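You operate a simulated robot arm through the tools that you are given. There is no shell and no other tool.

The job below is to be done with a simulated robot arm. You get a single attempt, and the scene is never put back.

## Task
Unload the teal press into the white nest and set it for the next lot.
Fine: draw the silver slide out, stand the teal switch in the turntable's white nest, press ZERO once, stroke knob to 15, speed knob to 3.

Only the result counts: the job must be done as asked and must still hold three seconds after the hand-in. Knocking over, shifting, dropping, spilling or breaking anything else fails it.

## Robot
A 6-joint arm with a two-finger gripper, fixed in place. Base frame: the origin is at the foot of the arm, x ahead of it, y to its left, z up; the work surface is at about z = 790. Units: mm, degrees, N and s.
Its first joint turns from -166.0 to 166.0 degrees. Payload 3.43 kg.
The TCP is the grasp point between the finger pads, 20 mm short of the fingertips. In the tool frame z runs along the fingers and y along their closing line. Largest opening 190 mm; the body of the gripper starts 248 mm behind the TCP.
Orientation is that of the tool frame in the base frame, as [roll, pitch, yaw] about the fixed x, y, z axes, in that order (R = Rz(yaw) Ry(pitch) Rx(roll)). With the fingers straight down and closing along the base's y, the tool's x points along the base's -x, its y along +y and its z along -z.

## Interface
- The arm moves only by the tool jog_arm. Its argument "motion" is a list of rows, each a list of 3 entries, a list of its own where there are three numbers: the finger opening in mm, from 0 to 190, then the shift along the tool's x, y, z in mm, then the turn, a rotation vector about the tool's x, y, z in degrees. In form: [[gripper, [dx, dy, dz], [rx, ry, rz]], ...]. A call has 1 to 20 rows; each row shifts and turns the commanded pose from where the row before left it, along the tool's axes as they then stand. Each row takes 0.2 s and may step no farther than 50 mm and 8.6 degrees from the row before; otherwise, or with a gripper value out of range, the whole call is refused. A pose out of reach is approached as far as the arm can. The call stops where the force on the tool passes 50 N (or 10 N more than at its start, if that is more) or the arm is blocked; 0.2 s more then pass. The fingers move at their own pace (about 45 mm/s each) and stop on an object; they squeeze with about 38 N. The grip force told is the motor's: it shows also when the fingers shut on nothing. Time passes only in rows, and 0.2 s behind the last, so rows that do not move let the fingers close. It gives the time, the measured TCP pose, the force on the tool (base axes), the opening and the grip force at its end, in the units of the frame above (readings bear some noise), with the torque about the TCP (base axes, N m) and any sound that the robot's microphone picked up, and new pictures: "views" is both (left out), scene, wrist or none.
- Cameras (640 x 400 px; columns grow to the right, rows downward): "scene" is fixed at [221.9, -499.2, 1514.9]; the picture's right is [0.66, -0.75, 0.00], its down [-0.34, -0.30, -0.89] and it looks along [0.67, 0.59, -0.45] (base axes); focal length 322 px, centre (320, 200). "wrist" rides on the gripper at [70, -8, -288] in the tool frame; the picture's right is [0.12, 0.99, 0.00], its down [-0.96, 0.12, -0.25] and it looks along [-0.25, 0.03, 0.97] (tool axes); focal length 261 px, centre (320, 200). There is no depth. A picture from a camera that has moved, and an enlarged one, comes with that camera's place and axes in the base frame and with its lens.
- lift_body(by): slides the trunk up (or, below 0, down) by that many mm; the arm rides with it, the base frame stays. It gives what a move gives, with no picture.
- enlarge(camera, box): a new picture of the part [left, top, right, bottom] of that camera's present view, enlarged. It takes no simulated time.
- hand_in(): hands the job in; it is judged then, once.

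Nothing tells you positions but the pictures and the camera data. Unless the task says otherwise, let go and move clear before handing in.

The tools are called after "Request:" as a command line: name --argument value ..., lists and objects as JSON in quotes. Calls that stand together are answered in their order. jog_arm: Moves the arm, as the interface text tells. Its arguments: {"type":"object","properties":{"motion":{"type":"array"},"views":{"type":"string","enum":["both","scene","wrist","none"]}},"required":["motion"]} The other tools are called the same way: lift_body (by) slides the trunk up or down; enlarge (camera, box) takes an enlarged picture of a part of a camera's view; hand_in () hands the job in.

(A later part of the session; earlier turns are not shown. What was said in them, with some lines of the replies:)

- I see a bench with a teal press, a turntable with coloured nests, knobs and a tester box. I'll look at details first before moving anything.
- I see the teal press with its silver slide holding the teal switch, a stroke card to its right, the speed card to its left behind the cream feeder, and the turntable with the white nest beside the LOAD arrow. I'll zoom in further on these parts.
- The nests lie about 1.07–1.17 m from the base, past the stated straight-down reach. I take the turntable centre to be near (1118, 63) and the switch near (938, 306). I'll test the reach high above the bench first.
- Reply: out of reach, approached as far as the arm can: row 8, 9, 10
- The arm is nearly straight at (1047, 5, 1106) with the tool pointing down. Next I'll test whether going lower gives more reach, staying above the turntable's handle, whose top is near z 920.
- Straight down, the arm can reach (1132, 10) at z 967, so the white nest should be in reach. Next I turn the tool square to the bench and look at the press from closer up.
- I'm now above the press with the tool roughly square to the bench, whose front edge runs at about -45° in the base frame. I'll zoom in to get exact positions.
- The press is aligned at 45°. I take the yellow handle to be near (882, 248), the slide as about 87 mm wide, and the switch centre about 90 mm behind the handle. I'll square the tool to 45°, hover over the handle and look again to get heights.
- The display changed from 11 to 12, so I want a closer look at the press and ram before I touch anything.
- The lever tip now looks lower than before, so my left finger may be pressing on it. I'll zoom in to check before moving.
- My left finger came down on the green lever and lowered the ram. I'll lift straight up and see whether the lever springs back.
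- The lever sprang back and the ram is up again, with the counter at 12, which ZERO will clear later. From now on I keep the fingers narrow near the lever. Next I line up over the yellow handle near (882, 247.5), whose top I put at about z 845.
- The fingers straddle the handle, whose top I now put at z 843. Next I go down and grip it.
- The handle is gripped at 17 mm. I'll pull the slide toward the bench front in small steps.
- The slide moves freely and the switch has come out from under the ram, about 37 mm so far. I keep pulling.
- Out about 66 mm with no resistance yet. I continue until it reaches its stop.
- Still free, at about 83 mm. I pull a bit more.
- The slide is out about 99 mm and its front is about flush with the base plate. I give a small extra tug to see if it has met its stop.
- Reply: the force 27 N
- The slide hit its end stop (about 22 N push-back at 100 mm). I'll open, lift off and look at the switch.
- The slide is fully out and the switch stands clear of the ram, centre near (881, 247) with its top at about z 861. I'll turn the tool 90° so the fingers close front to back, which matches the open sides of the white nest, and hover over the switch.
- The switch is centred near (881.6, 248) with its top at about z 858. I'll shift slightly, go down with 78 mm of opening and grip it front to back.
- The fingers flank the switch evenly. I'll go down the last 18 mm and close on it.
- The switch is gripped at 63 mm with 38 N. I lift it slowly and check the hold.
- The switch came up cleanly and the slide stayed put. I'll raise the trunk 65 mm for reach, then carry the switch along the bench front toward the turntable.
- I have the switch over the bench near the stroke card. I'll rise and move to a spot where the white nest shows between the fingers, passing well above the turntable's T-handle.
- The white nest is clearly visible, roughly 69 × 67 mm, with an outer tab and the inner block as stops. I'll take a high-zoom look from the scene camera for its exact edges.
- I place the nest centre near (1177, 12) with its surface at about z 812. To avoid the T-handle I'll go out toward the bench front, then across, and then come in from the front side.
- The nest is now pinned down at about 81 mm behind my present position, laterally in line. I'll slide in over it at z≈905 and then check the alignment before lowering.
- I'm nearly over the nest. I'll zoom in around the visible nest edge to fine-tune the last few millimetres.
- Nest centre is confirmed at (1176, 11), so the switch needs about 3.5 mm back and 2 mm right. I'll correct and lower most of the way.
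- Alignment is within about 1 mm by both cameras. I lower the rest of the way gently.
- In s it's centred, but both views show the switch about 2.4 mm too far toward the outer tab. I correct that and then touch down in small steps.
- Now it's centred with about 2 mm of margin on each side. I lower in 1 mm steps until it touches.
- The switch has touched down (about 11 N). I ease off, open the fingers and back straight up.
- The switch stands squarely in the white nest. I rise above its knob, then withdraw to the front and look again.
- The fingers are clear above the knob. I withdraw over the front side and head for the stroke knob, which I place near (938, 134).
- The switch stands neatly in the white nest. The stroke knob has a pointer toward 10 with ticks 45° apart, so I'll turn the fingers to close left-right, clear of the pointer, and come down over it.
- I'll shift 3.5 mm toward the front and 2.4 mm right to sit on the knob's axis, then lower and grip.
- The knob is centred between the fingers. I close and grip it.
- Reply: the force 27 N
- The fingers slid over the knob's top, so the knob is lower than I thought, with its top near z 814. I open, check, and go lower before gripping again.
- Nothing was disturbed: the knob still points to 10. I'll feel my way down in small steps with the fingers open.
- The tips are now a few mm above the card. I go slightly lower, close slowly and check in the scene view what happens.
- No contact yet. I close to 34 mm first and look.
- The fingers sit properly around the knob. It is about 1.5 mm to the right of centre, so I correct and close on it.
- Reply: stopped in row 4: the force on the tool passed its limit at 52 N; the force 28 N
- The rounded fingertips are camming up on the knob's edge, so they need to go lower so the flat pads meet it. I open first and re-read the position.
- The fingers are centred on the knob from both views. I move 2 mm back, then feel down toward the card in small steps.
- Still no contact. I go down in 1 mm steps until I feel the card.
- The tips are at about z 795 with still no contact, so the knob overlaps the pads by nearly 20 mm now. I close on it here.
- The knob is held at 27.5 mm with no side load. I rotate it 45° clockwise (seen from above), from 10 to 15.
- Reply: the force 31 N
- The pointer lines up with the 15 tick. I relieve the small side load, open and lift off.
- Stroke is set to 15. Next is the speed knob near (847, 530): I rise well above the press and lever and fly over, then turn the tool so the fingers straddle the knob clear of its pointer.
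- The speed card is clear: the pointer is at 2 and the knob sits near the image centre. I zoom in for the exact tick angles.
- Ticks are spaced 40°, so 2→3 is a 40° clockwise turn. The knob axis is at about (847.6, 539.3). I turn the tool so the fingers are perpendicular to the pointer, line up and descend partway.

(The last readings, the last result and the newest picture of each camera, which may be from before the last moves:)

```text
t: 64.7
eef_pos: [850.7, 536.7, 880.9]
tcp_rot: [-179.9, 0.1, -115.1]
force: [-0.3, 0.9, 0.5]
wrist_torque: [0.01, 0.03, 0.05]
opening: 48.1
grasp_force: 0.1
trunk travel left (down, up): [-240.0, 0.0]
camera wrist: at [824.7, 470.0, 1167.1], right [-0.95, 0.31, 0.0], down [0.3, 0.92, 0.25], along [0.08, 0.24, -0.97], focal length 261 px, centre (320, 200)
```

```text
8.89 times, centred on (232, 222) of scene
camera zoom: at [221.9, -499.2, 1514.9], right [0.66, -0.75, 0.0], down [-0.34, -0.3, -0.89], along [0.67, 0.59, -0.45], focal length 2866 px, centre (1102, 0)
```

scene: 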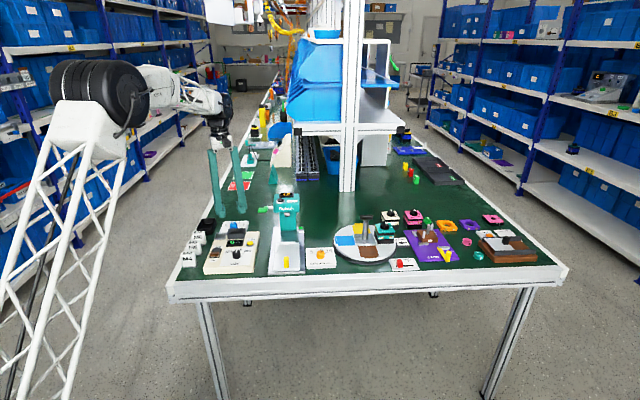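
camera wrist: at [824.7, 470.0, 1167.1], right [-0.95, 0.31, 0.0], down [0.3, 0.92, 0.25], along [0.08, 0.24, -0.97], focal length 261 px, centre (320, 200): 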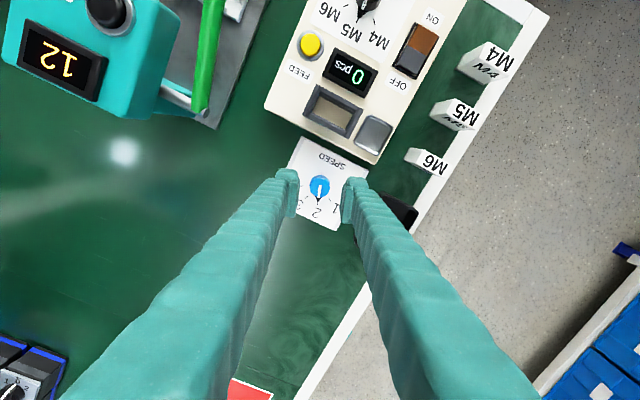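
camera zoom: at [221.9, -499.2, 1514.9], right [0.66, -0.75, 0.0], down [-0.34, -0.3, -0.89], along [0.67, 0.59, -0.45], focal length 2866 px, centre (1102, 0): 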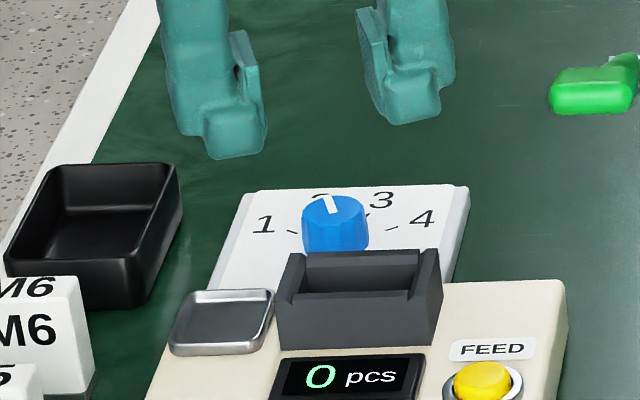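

The tool axis coincides with the speed knob's axis. I descend to the same height that worked for the stroke knob.

Request:
jog_arm --motion '[[48, [0, 0, 30], [0, 0, 0]], [48, [0, 0, 20], [0, 0, 0]], [48, [0, 0, 10], [0, 0, 0]], [48, [0, 0, 5], [0, 0, 0]], [48, [0, 0, 0], [0, 0, 0]]]'

Request:
enlarge --camera "wrist" --box '[270, 140, 370, 240]'

Request:
enlarge --camera "scene" --box '[200, 200, 264, 245]'

```text
t: 65.9
eef_pos: [849.7, 537.7, 818.3]
tcp_rot: [-179.8, 0.1, -115.2]
force: [-0.4, 0.1, 0.0]
wrist_torque: [0.02, -0.03, -0.01]
opening: 48.5
grasp_force: 0.1
trunk travel left (down, up): [-240.0, 0.0]
camera wrist: at [824.3, 469.9, 1104.6], right [-0.95, 0.31, 0.0], down [0.3, 0.92, 0.25], along [0.08, 0.24, -0.97], focal length 261 px, centre (320, 200)
```

scene: 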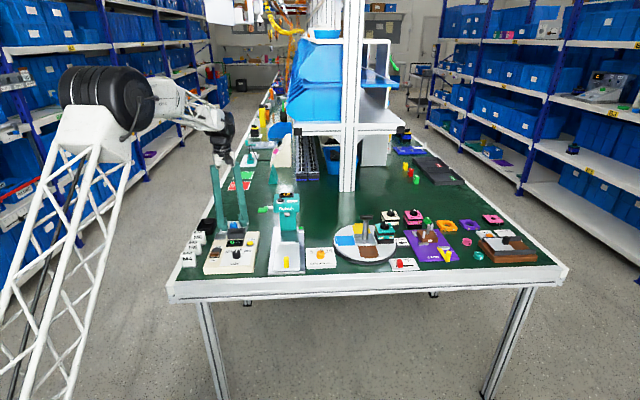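
wrist: 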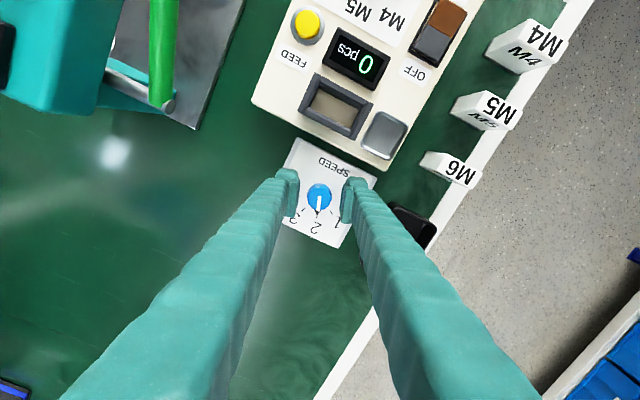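

```text
4.00 times, centred on (320, 190) of wrist
camera zoom: at [824.3, 469.9, 1104.6], right [-0.95, 0.31, 0.0], down [0.3, 0.92, 0.25], along [0.08, 0.24, -0.97], focal length 1043 px, centre (320, 240)
```

zoom: 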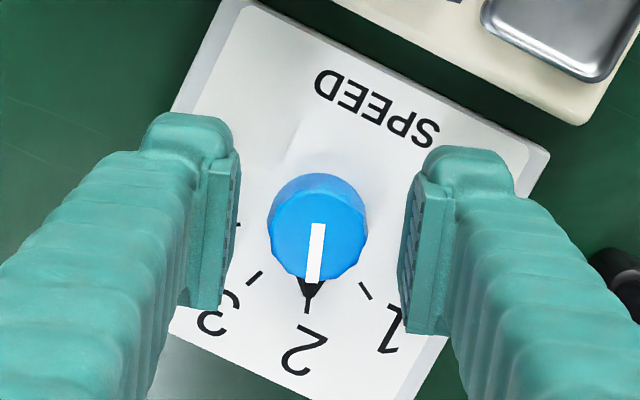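

```text
8.89 times, centred on (232, 222) of scene
camera zoom: at [221.9, -499.2, 1514.9], right [0.66, -0.75, 0.0], down [-0.34, -0.3, -0.89], along [0.67, 0.59, -0.45], focal length 2866 px, centre (1102, 0)
```

zoom: 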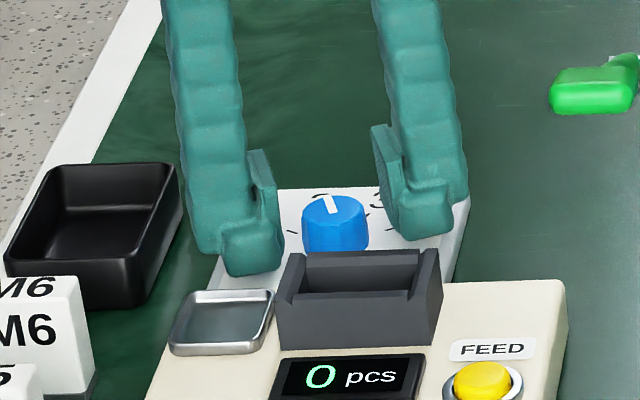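

Well centred. I go down 3.5 mm more and close on the knob.

Request:
jog_arm --motion '[[48, [0, 0, 2], [0, 0, 0]], [48, [0, 0, 1.5], [0, 0, 0]], [36, [0, 0, 0], [0, 0, 0]], [20, [0, 0, 0], [0, 0, 0]], [20, [0, 0, 0], [0, 0, 0]], [20, [0, 0, 0], [0, 0, 0]]]' --views "none"

Request:
enlarge --camera "wrist" --box '[270, 140, 370, 240]'

```text
t: 67.3
eef_pos: [848.8, 537.3, 815.1]
tcp_rot: [-179.8, 0.1, -115.0]
force: [8.0, 0.9, -0.9]
wrist_torque: [0.02, -0.07, 0.01]
opening: 27.6
grasp_force: 45.2
trunk travel left (down, up): [-240.0, 0.0]
```

```text
4.00 times, centred on (320, 190) of wrist
camera zoom: at [824.5, 469.8, 1101.8], right [-0.95, 0.31, 0.0], down [0.3, 0.92, 0.25], along [0.08, 0.24, -0.97], focal length 1043 px, centre (320, 240)
```

zoom: 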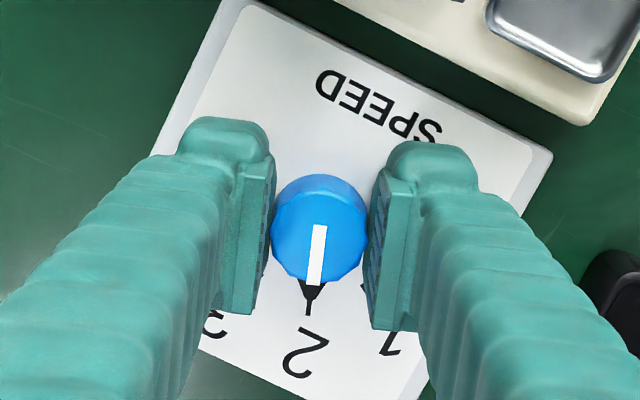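

Gripped cleanly at 27.6 mm. I rotate 40° clockwise from 2 to 3.

Request:
jog_arm --motion '[[20, [0, 0, 0], [0, 0, 8]], [20, [0, 0, 0], [0, 0, 8]], [20, [0, 0, 0], [0, 0, 8]], [20, [0, 0, 0], [0, 0, 8]], [20, [0, 0, 0], [0, 0, 8]], [20, [0, 0, 0], [0, 0, 0]]]' --views "none"

Request:
enlarge --camera "wrist" --box '[270, 140, 370, 240]'

```text
t: 68.7
eef_pos: [847.4, 538.6, 815.3]
tcp_rot: [-179.9, 0.1, -155.1]
force: [7.0, 5.3, -1.2]
wrist_torque: [0.02, 0.03, 0.01]
opening: 27.6
grasp_force: 45.3
trunk travel left (down, up): [-240.0, 0.0]
```

```text
4.00 times, centred on (320, 190) of wrist
camera zoom: at [785.5, 501.2, 1101.7], right [-0.53, 0.85, 0.0], down [0.82, 0.51, 0.25], along [0.21, 0.13, -0.97], focal length 1043 px, centre (320, 240)
```

zoom: 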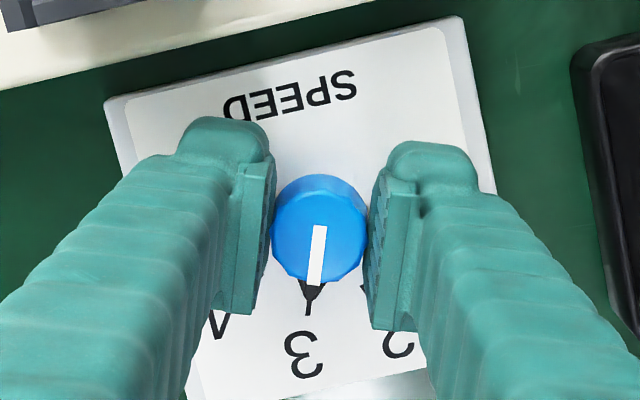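

The pointer now sits on the 3 tick. I open and lift straight off.

Request:
jog_arm --motion '[[46, [0, 0, 0], [0, 0, 0]], [46, [0, 0, 0], [0, 0, 0]], [46, [0, 0, 0], [0, 0, 0]], [46, [0, 0, -20], [0, 0, 0]], [46, [0, 0, -45], [0, 0, 0]], [46, [0, 0, -45], [0, 0, 0]], [46, [0, 0, 0], [0, 0, 0]]]'

Request:
enlarge --camera "wrist" --box '[270, 130, 370, 230]'

Request:
enlarge --camera "scene" --box '[200, 200, 264, 245]'

```text
t: 70.3
eef_pos: [846.9, 534.2, 926.4]
tcp_rot: [-180.0, 0.2, -155.1]
force: [0.3, 0.7, 0.1]
wrist_torque: [0.04, -0.03, 0.01]
opening: 45.8
grasp_force: 0.1
trunk travel left (down, up): [-240.0, 0.0]
camera wrist: at [784.4, 497.0, 1212.2], right [-0.53, 0.85, 0.0], down [0.82, 0.51, 0.25], along [0.21, 0.13, -0.97], focal length 261 px, centre (320, 200)
```

scene: 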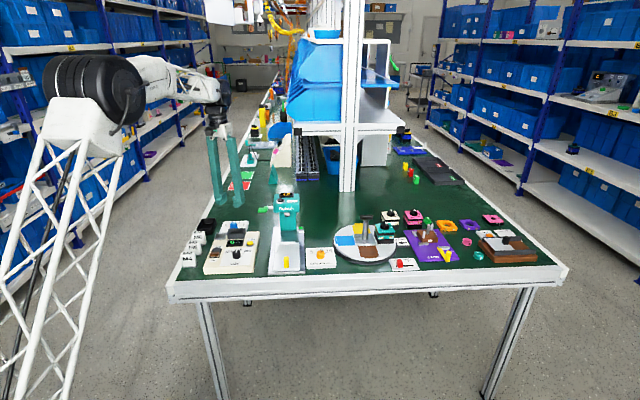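
wrist: 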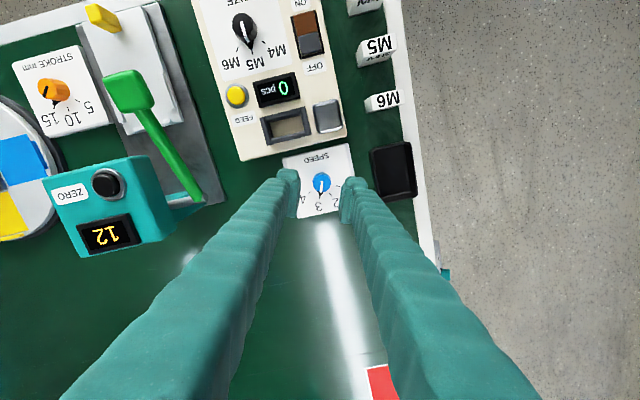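

```text
4.00 times, centred on (320, 180) of wrist
camera zoom: at [784.4, 497.0, 1212.2], right [-0.53, 0.85, 0.0], down [0.82, 0.51, 0.25], along [0.21, 0.13, -0.97], focal length 1043 px, centre (320, 280)
```

zoom: 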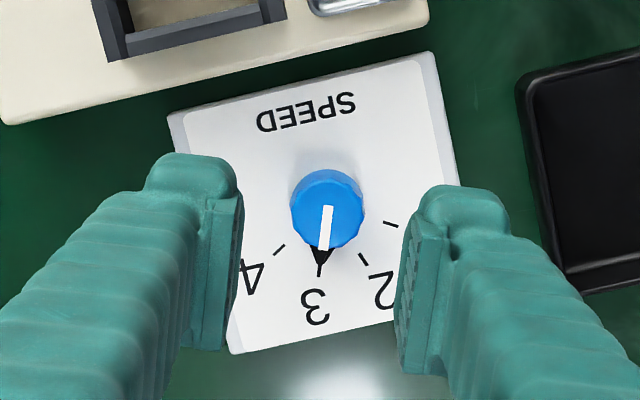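

```text
8.89 times, centred on (232, 222) of scene
camera zoom: at [221.9, -499.2, 1514.9], right [0.66, -0.75, 0.0], down [-0.34, -0.3, -0.89], along [0.67, 0.59, -0.45], focal length 2866 px, centre (1102, 0)
```

zoom: 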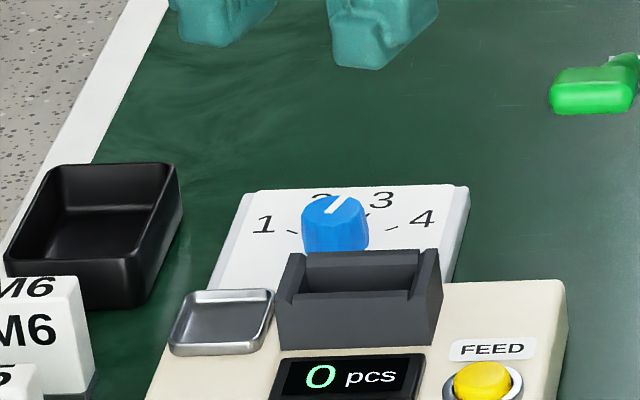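

Speed is at 3. Now ZERO: the button is near (943, 340, ~951). I rise, close the fingers and fly above the press head, keeping well over the lever.

Request:
jog_arm --motion '[[30, [0, 0, -45], [0, 0, 0]], [10, [0, 0, -45], [0, 0, 0]], [0, [0, 0, -45], [0, 0, 0]], [0, [0.8, -43.5, 0], [0, 0, 0]], [0, [0.8, -43.5, 0], [0, 0, 0]], [0, [0.8, -43.5, 0], [0, 0, 0]], [0, [0.8, -43.5, 0], [0, 0, 0]], [0, [0.8, -43.5, 0], [0, 0, 0]], [0, [0, 0, 0], [0, 0, -6.7]], [0, [0, 0, 0], [0, 0, -6.7]], [0, [0, 0, 0], [0, 0, -6.6]], [0, [0, 0, 0], [0, 0, 0]]]'

Request:
enlarge --camera "wrist" --box '[260, 140, 400, 240]'

Request:
enlarge --camera "scene" --box '[255, 170, 319, 225]'

```text
t: 72.9
eef_pos: [935.9, 337.8, 1059.9]
tcp_rot: [-179.8, 0.2, -135.1]
force: [0.4, 0.4, -0.8]
wrist_torque: [0.01, -0.01, -0.01]
opening: 0.0
grasp_force: 35.1
trunk travel left (down, up): [-240.0, 0.0]
camera wrist: at [888.7, 281.7, 1346.2], right [-0.79, 0.62, 0.0], down [0.6, 0.76, 0.25], along [0.16, 0.2, -0.97], focal length 261 px, centre (320, 200)
```

scene: 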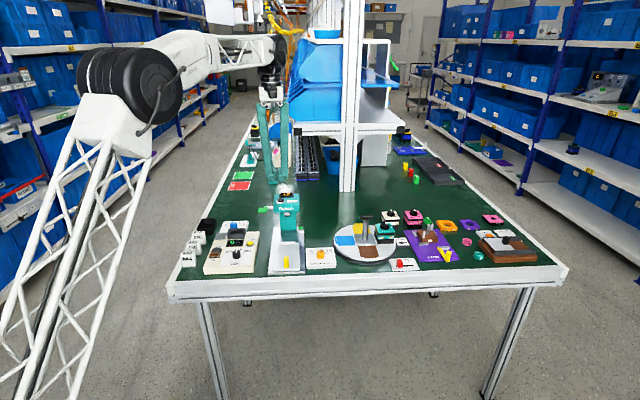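
wrist: 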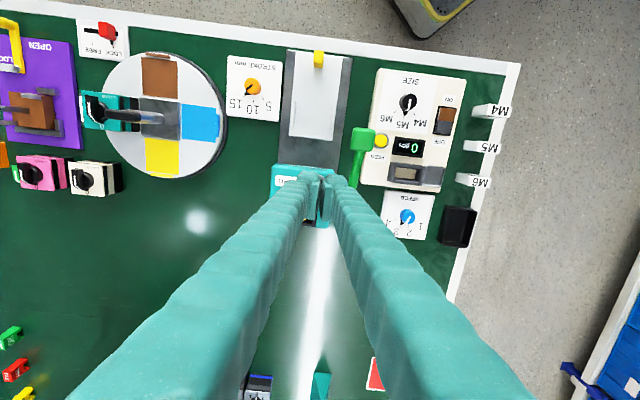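

```text
4.00 times, centred on (330, 190) of wrist
camera zoom: at [888.7, 281.7, 1346.2], right [-0.79, 0.62, 0.0], down [0.6, 0.76, 0.25], along [0.16, 0.2, -0.97], focal length 1043 px, centre (280, 240)
```

zoom: 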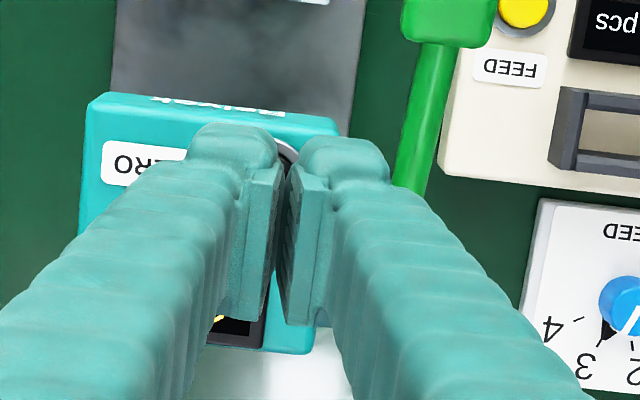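

```text
7.27 times, centred on (287, 198) of scene
camera zoom: at [221.9, -499.2, 1514.9], right [0.66, -0.75, 0.0], down [-0.34, -0.3, -0.89], along [0.67, 0.59, -0.45], focal length 2345 px, centre (560, 218)
```

zoom: 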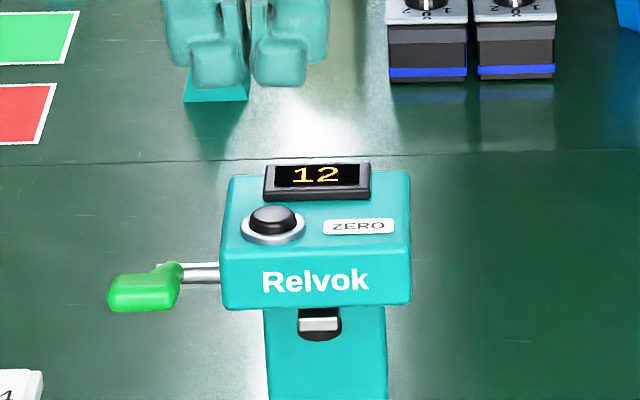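

The closed fingers hide the button. I shift back 45 mm to see it clearly.

Request:
jog_arm --motion '[[0, [-45, 0, 0], [0, 0, 0]], [0, [0, 0, 0], [0, 0, 0]]]' --views "wrist"

Request:
enlarge --camera "wrist" --box '[265, 110, 365, 190]'

```text
t: 73.5
eef_pos: [965.8, 368.4, 1057.7]
tcp_rot: [-179.9, 0.0, -135.0]
force: [0.2, 0.0, -0.6]
wrist_torque: [-0.07, 0.07, 0.01]
opening: 0.0
grasp_force: 34.7
trunk travel left (down, up): [-240.0, 0.0]
camera wrist: at [919.9, 312.9, 1345.2], right [-0.79, 0.62, 0.0], down [0.6, 0.76, 0.25], along [0.16, 0.19, -0.97], focal length 261 px, centre (320, 200)
```

wrist: 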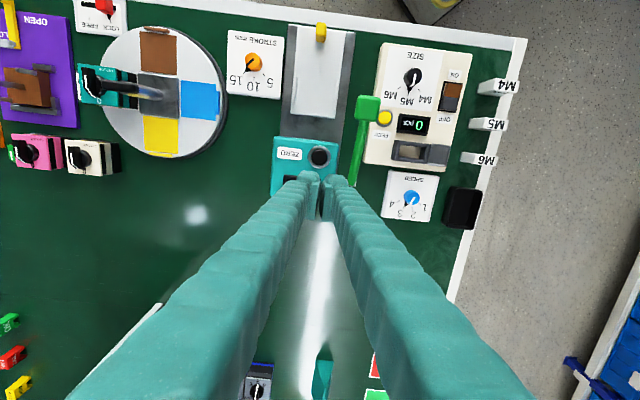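

```text
5.00 times, centred on (315, 150) of wrist
camera zoom: at [919.9, 312.9, 1345.2], right [-0.79, 0.62, 0.0], down [0.6, 0.76, 0.25], along [0.16, 0.19, -0.97], focal length 1303 px, centre (345, 450)
```

zoom: 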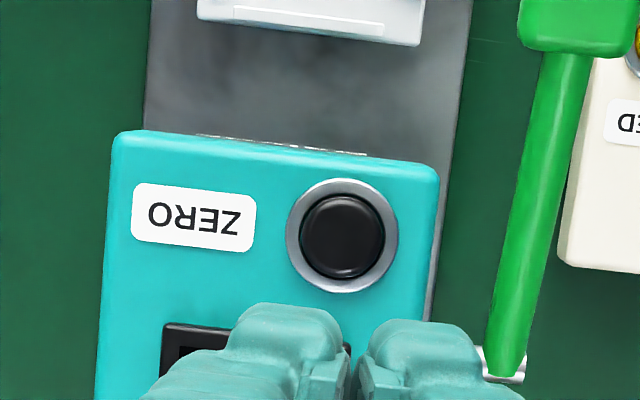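

The button centre is at (942.7, 340.5), 23 mm left of the press centreline, and the lever arm is about 50 mm further left. I'll put the left fingertip over the cap and come down to just above it.

Request:
jog_arm --motion '[[0, [36, -17.3, 0], [0, 0, 0]], [0, [0, 0, 30], [0, 0, 0]], [0, [0, 0, 30], [0, 0, 0]], [0, [0, 0, 10], [0, 0, 0]], [0, [0, 0, 0], [0, 0, 0]]]'

Request:
enlarge --camera "scene" --box '[263, 180, 311, 215]'

Request:
enlarge --camera "wrist" --box '[260, 130, 380, 230]'

```text
t: 74.7
eef_pos: [951.8, 329.7, 990.1]
tcp_rot: [-179.8, 0.1, -135.1]
force: [0.3, 0.6, 0.8]
wrist_torque: [-0.03, 0.0, 0.02]
opening: 0.2
grasp_force: 34.3
trunk travel left (down, up): [-240.0, 0.0]
camera wrist: at [905.6, 274.6, 1277.6], right [-0.79, 0.62, 0.0], down [0.6, 0.76, 0.25], along [0.16, 0.19, -0.97], focal length 261 px, centre (320, 200)
```

scene: 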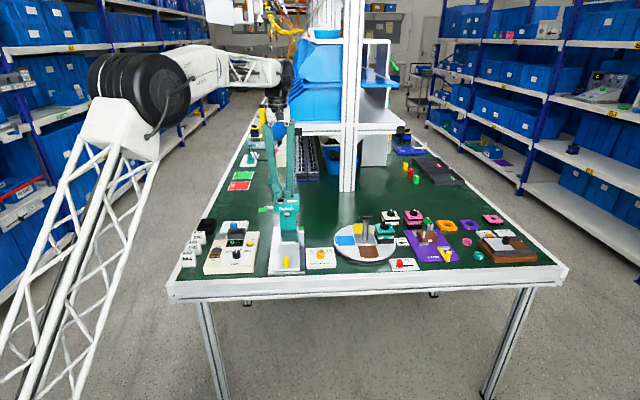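
wrist: 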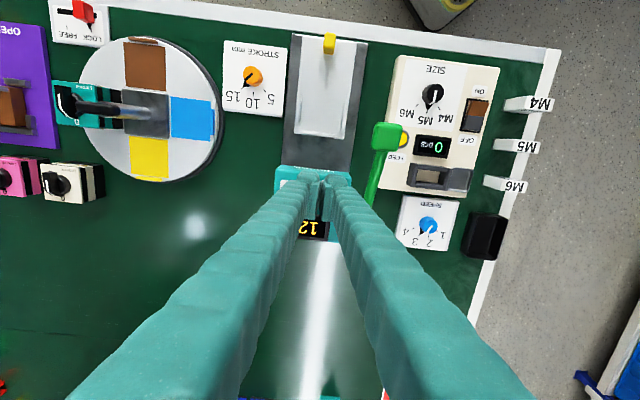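

```text
11.43 times, centred on (287, 198) of scene
camera zoom: at [221.9, -499.2, 1514.9], right [0.66, -0.75, 0.0], down [-0.34, -0.3, -0.89], along [0.67, 0.59, -0.45], focal length 3684 px, centre (697, 229)
```

zoom: 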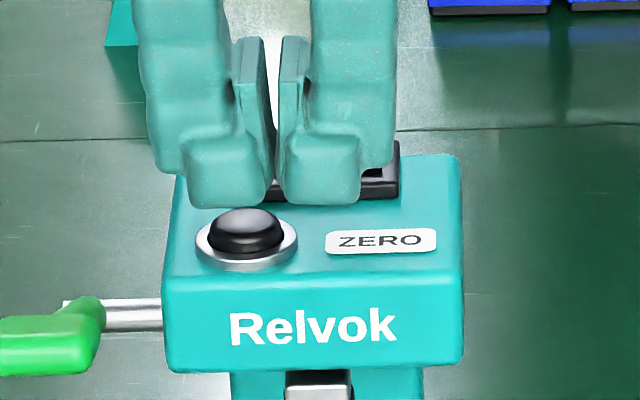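

```text
4.00 times, centred on (320, 180) of wrist
camera zoom: at [905.6, 274.6, 1277.6], right [-0.79, 0.62, 0.0], down [0.6, 0.76, 0.25], along [0.16, 0.19, -0.97], focal length 1043 px, centre (320, 280)
```

zoom: 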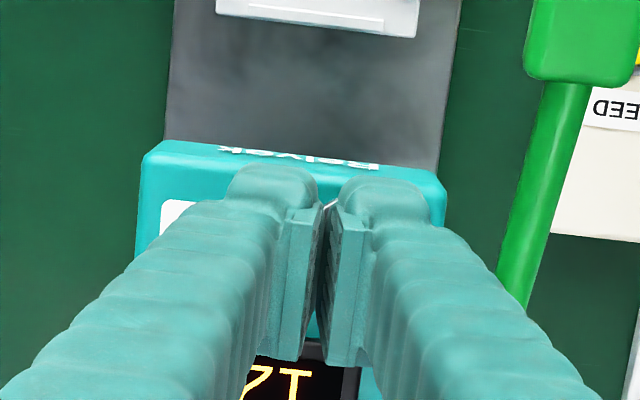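

The left fingertip is about 4 mm too far left of the cap's centre. I correct and descend in small steps, watching for contact.

Request:
jog_arm --motion '[[0, [0, -4, 0], [0, 0, 0]], [0, [0, 0, 6], [0, 0, 0]], [0, [0, 0, 4], [0, 0, 0]], [0, [0, 0, 0], [0, 0, 0]]]' --views "none"

Request:
enlarge --camera "scene" --box '[263, 180, 311, 215]'

```text
t: 75.7
eef_pos: [956.6, 327.6, 980.5]
tcp_rot: [-179.8, 0.2, -135.0]
force: [-1.3, 0.6, -0.3]
wrist_torque: [0.0, -0.02, -0.01]
opening: 0.0
grasp_force: 33.5
trunk travel left (down, up): [-240.0, 0.0]
```

```text
11.43 times, centred on (287, 198) of scene
camera zoom: at [221.9, -499.2, 1514.9], right [0.66, -0.75, 0.0], down [-0.34, -0.3, -0.89], along [0.67, 0.59, -0.45], focal length 3684 px, centre (697, 229)
```

zoom: 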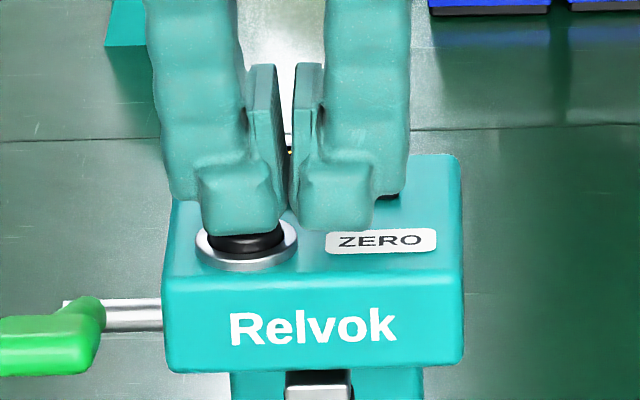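

The left fingertip is now centred over the cap. I press down gently in 2 mm steps.

Request:
jog_arm --motion '[[0, [0, 0, 2], [0, 0, 0]], [0, [0, 0, 2], [0, 0, 0]], [0, [0, 0, 0], [0, 0, 0]]]' --views "none"

Request:
enlarge --camera "scene" --box '[263, 180, 311, 215]'

```text
t: 76.5
eef_pos: [955.9, 328.7, 976.6]
tcp_rot: [-179.8, 0.2, -135.2]
force: [0.8, 0.4, 0.1]
wrist_torque: [-0.01, 0.0, -0.01]
opening: 0.1
grasp_force: 34.4
trunk travel left (down, up): [-240.0, 0.0]
```

```text
11.43 times, centred on (287, 198) of scene
camera zoom: at [221.9, -499.2, 1514.9], right [0.66, -0.75, 0.0], down [-0.34, -0.3, -0.89], along [0.67, 0.59, -0.45], focal length 3684 px, centre (697, 229)
```

zoom: 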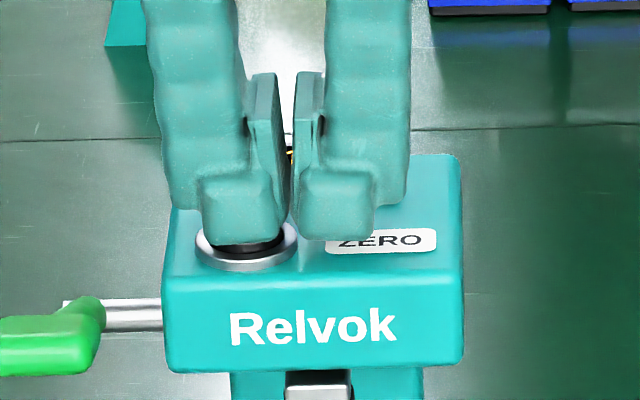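

Request:
jog_arm --motion '[[0, [0, 0, 2], [0, 0, 0]], [0, [0, 0, 1.5], [0, 0, 0]], [0, [0, 0, 0], [0, 0, 0]]]' --views "none"

Request:
enlarge --camera "scene" --box '[263, 180, 311, 215]'

```text
t: 77.3
eef_pos: [956.5, 328.1, 973.5]
tcp_rot: [-179.8, 0.1, -135.2]
force: [1.0, 0.0, 3.9]
wrist_torque: [0.02, 0.01, -0.02]
opening: 0.2
grasp_force: 34.6
trunk travel left (down, up): [-240.0, 0.0]
heard: click
```

```text
11.43 times, centred on (287, 198) of scene
camera zoom: at [221.9, -499.2, 1514.9], right [0.66, -0.75, 0.0], down [-0.34, -0.3, -0.89], along [0.67, 0.59, -0.45], focal length 3684 px, centre (697, 229)
```

zoom: 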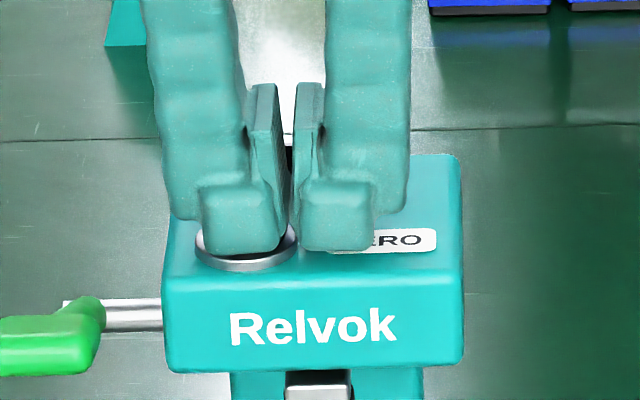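

I heard the click, so the button is pressed. I lift straight up and check the display.

Request:
jog_arm --motion '[[0, [0, 0, -20], [0, 0, 0]], [0, [0, 0, -40], [0, 0, 0]], [0, [0, 0, -40], [0, 0, 0]], [0, [0, 0, 0], [0, 0, 0]]]'

Request:
enlarge --camera "scene" --box '[255, 180, 319, 225]'

```text
t: 78.3
eef_pos: [957.2, 331.2, 1074.6]
tcp_rot: [-179.8, 0.2, -135.1]
force: [0.3, -0.5, 1.0]
wrist_torque: [-0.03, -0.01, 0.0]
opening: 0.0
grasp_force: 33.8
trunk travel left (down, up): [-240.0, 0.0]
camera wrist: at [910.0, 274.9, 1361.4], right [-0.79, 0.62, 0.0], down [0.6, 0.76, 0.25], along [0.16, 0.19, -0.97], focal length 261 px, centre (320, 200)
```

scene: 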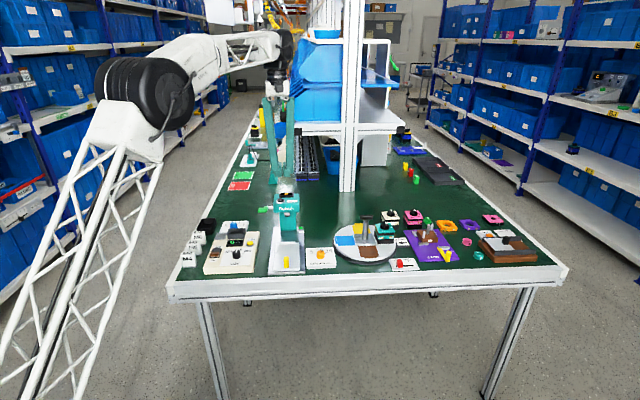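
wrist: 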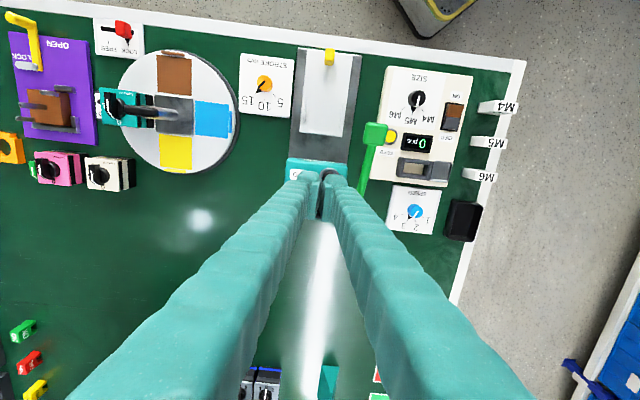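

```text
8.89 times, centred on (287, 202) of scene
camera zoom: at [221.9, -499.2, 1514.9], right [0.66, -0.75, 0.0], down [-0.34, -0.3, -0.89], along [0.67, 0.59, -0.45], focal length 2866 px, centre (613, 178)
```

zoom: 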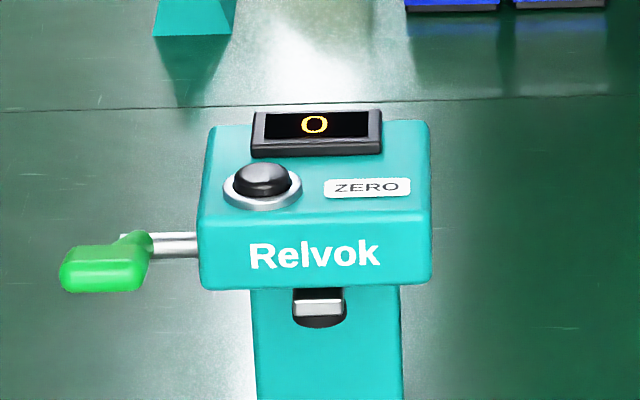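

The display reads 0. I move the arm clear, up and away from the press, and inspect every item once more.

Request:
jog_arm --motion '[[0, [0, 0, -45], [0, 0, 0]], [30, [0, 0, -45], [0, 0, 0]], [60, [30, 30, 0], [0, 0, 0]], [60, [30, 30, 0], [0, 0, 0]], [60, [30, 30, 0], [0, 0, 0]], [60, [30, 30, 0], [0, 0, 0]], [60, [0, 0, 0], [0, 0, 0]], [60, [0, 0, 0], [0, 0, 0]]]'

Request:
enlarge --camera "scene" --box '[170, 170, 350, 282]'

Request:
enlarge --camera "scene" --box '[325, 195, 425, 275]'

Request:
enlarge --camera "scene" --box '[255, 185, 340, 280]'

Request:
enlarge --camera "scene" --box '[400, 190, 560, 290]'

```text
t: 80.1
eef_pos: [787.3, 328.7, 1165.0]
tcp_rot: [-179.7, 0.2, -135.1]
force: [-0.1, -0.3, 0.6]
wrist_torque: [-0.05, -0.01, 0.0]
opening: 59.8
grasp_force: 0.1
trunk travel left (down, up): [-240.0, 0.0]
camera wrist: at [740.9, 272.7, 1450.8], right [-0.79, 0.62, 0.0], down [0.6, 0.76, 0.25], along [0.16, 0.19, -0.97], focal length 261 px, centre (320, 200)
```

scene: 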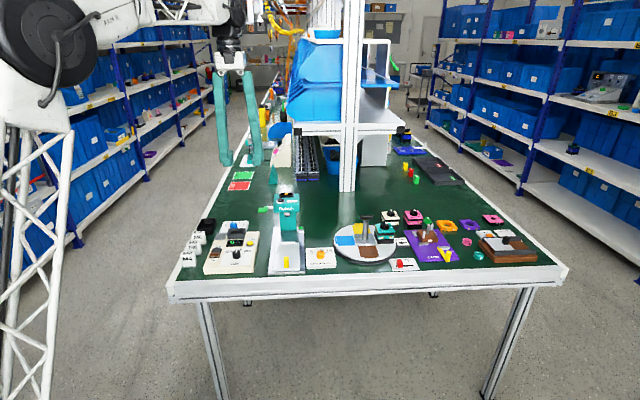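
wrist: 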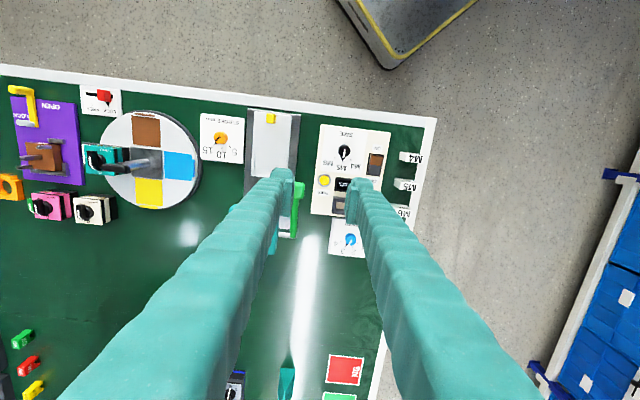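

```text
3.56 times, centred on (260, 226) of scene
camera zoom: at [221.9, -499.2, 1514.9], right [0.66, -0.75, 0.0], down [-0.34, -0.3, -0.89], along [0.67, 0.59, -0.45], focal length 1146 px, centre (533, 108)
```

zoom: 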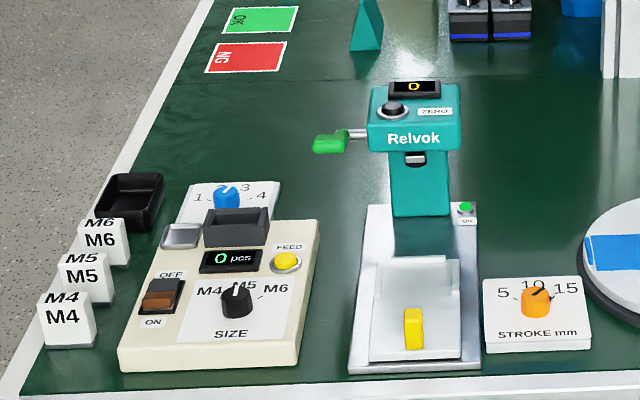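

```text
5.00 times, centred on (375, 235) of scene
camera zoom: at [221.9, -499.2, 1514.9], right [0.66, -0.75, 0.0], down [-0.34, -0.3, -0.89], along [0.67, 0.59, -0.45], focal length 1612 px, centre (45, 25)
```

zoom: 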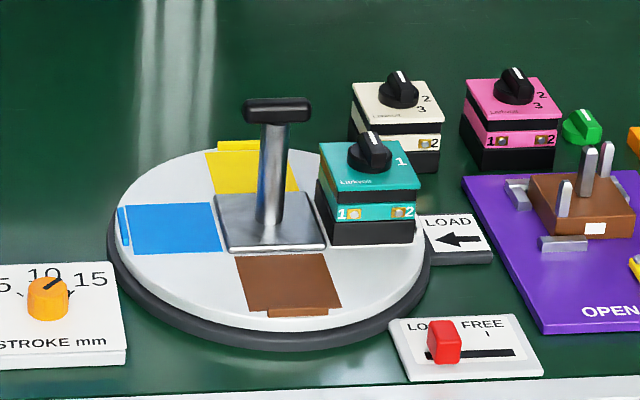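

```text
4.21 times, centred on (298, 232) of scene
camera zoom: at [221.9, -499.2, 1514.9], right [0.66, -0.75, 0.0], down [-0.34, -0.3, -0.89], along [0.67, 0.59, -0.45], focal length 1357 px, centre (415, 63)
```

zoom: 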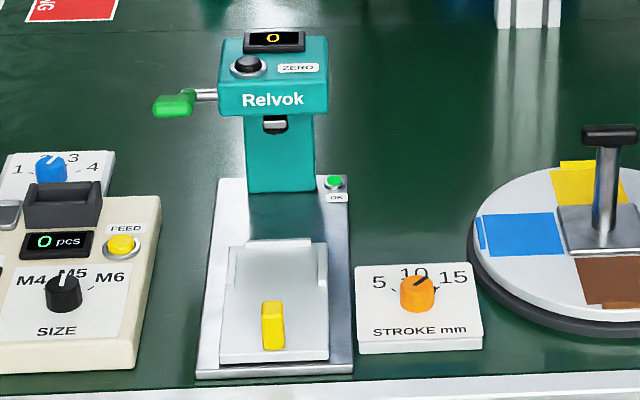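

```text
4.00 times, centred on (480, 240) of scene
camera zoom: at [221.9, -499.2, 1514.9], right [0.66, -0.75, 0.0], down [-0.34, -0.3, -0.89], along [0.67, 0.59, -0.45], focal length 1290 px, centre (-320, 40)
```

zoom: 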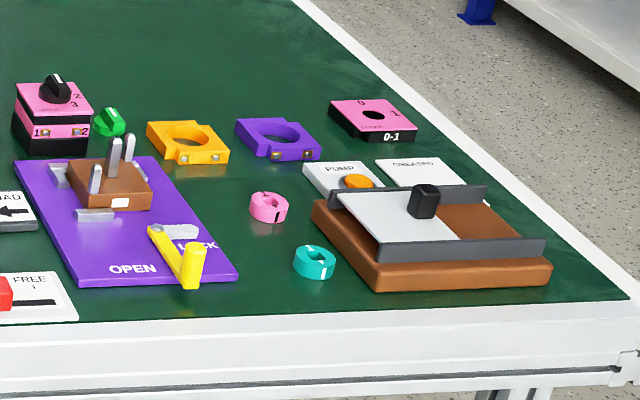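

Every item checks out: the slide is fully out and the teal switch stands in the white nest. The counter reads 0, stroke is at 15 and speed at 3, nothing else has moved, and the arm is clear. One slip to note: early on my finger brushed the press lever, which added one stroke (11 to 12) before ZERO cleared the count. I hand in now.

Request:
hand_in

```text
The job is handed in.
```

The job is handed in, and the last pictures before the hand-in showed everything set as you asked:

- **Slide:** drawn out to its end stop.
- **Teal switch:** standing in the turntable's white nest, with about 2 mm of clearance on each side.
- **ZERO:** pressed once with an audible click, and the counter reads 0.
- **Stroke knob:** set to 15.
- **Speed knob:** set to 3.

**Extra press stroke:** early on, my left finger came down on the green press lever while the switch was still under the ram. That cycled the press once, and the counter went from 11 to 12. The lever sprang back and ZERO cleared the count. The switch looked unchanged afterwards, but it did take that extra stroke.

**Stroke knob grip:** on my first two tries the fingertips rode up over the stroke knob. The second try pushed hard enough to trip the 50 N force stop. The knob stayed at 10 until I turned it.

Nothing else appeared to have moved. The arm is clear of the bench, and the trunk is still raised 65 mm from where it started.
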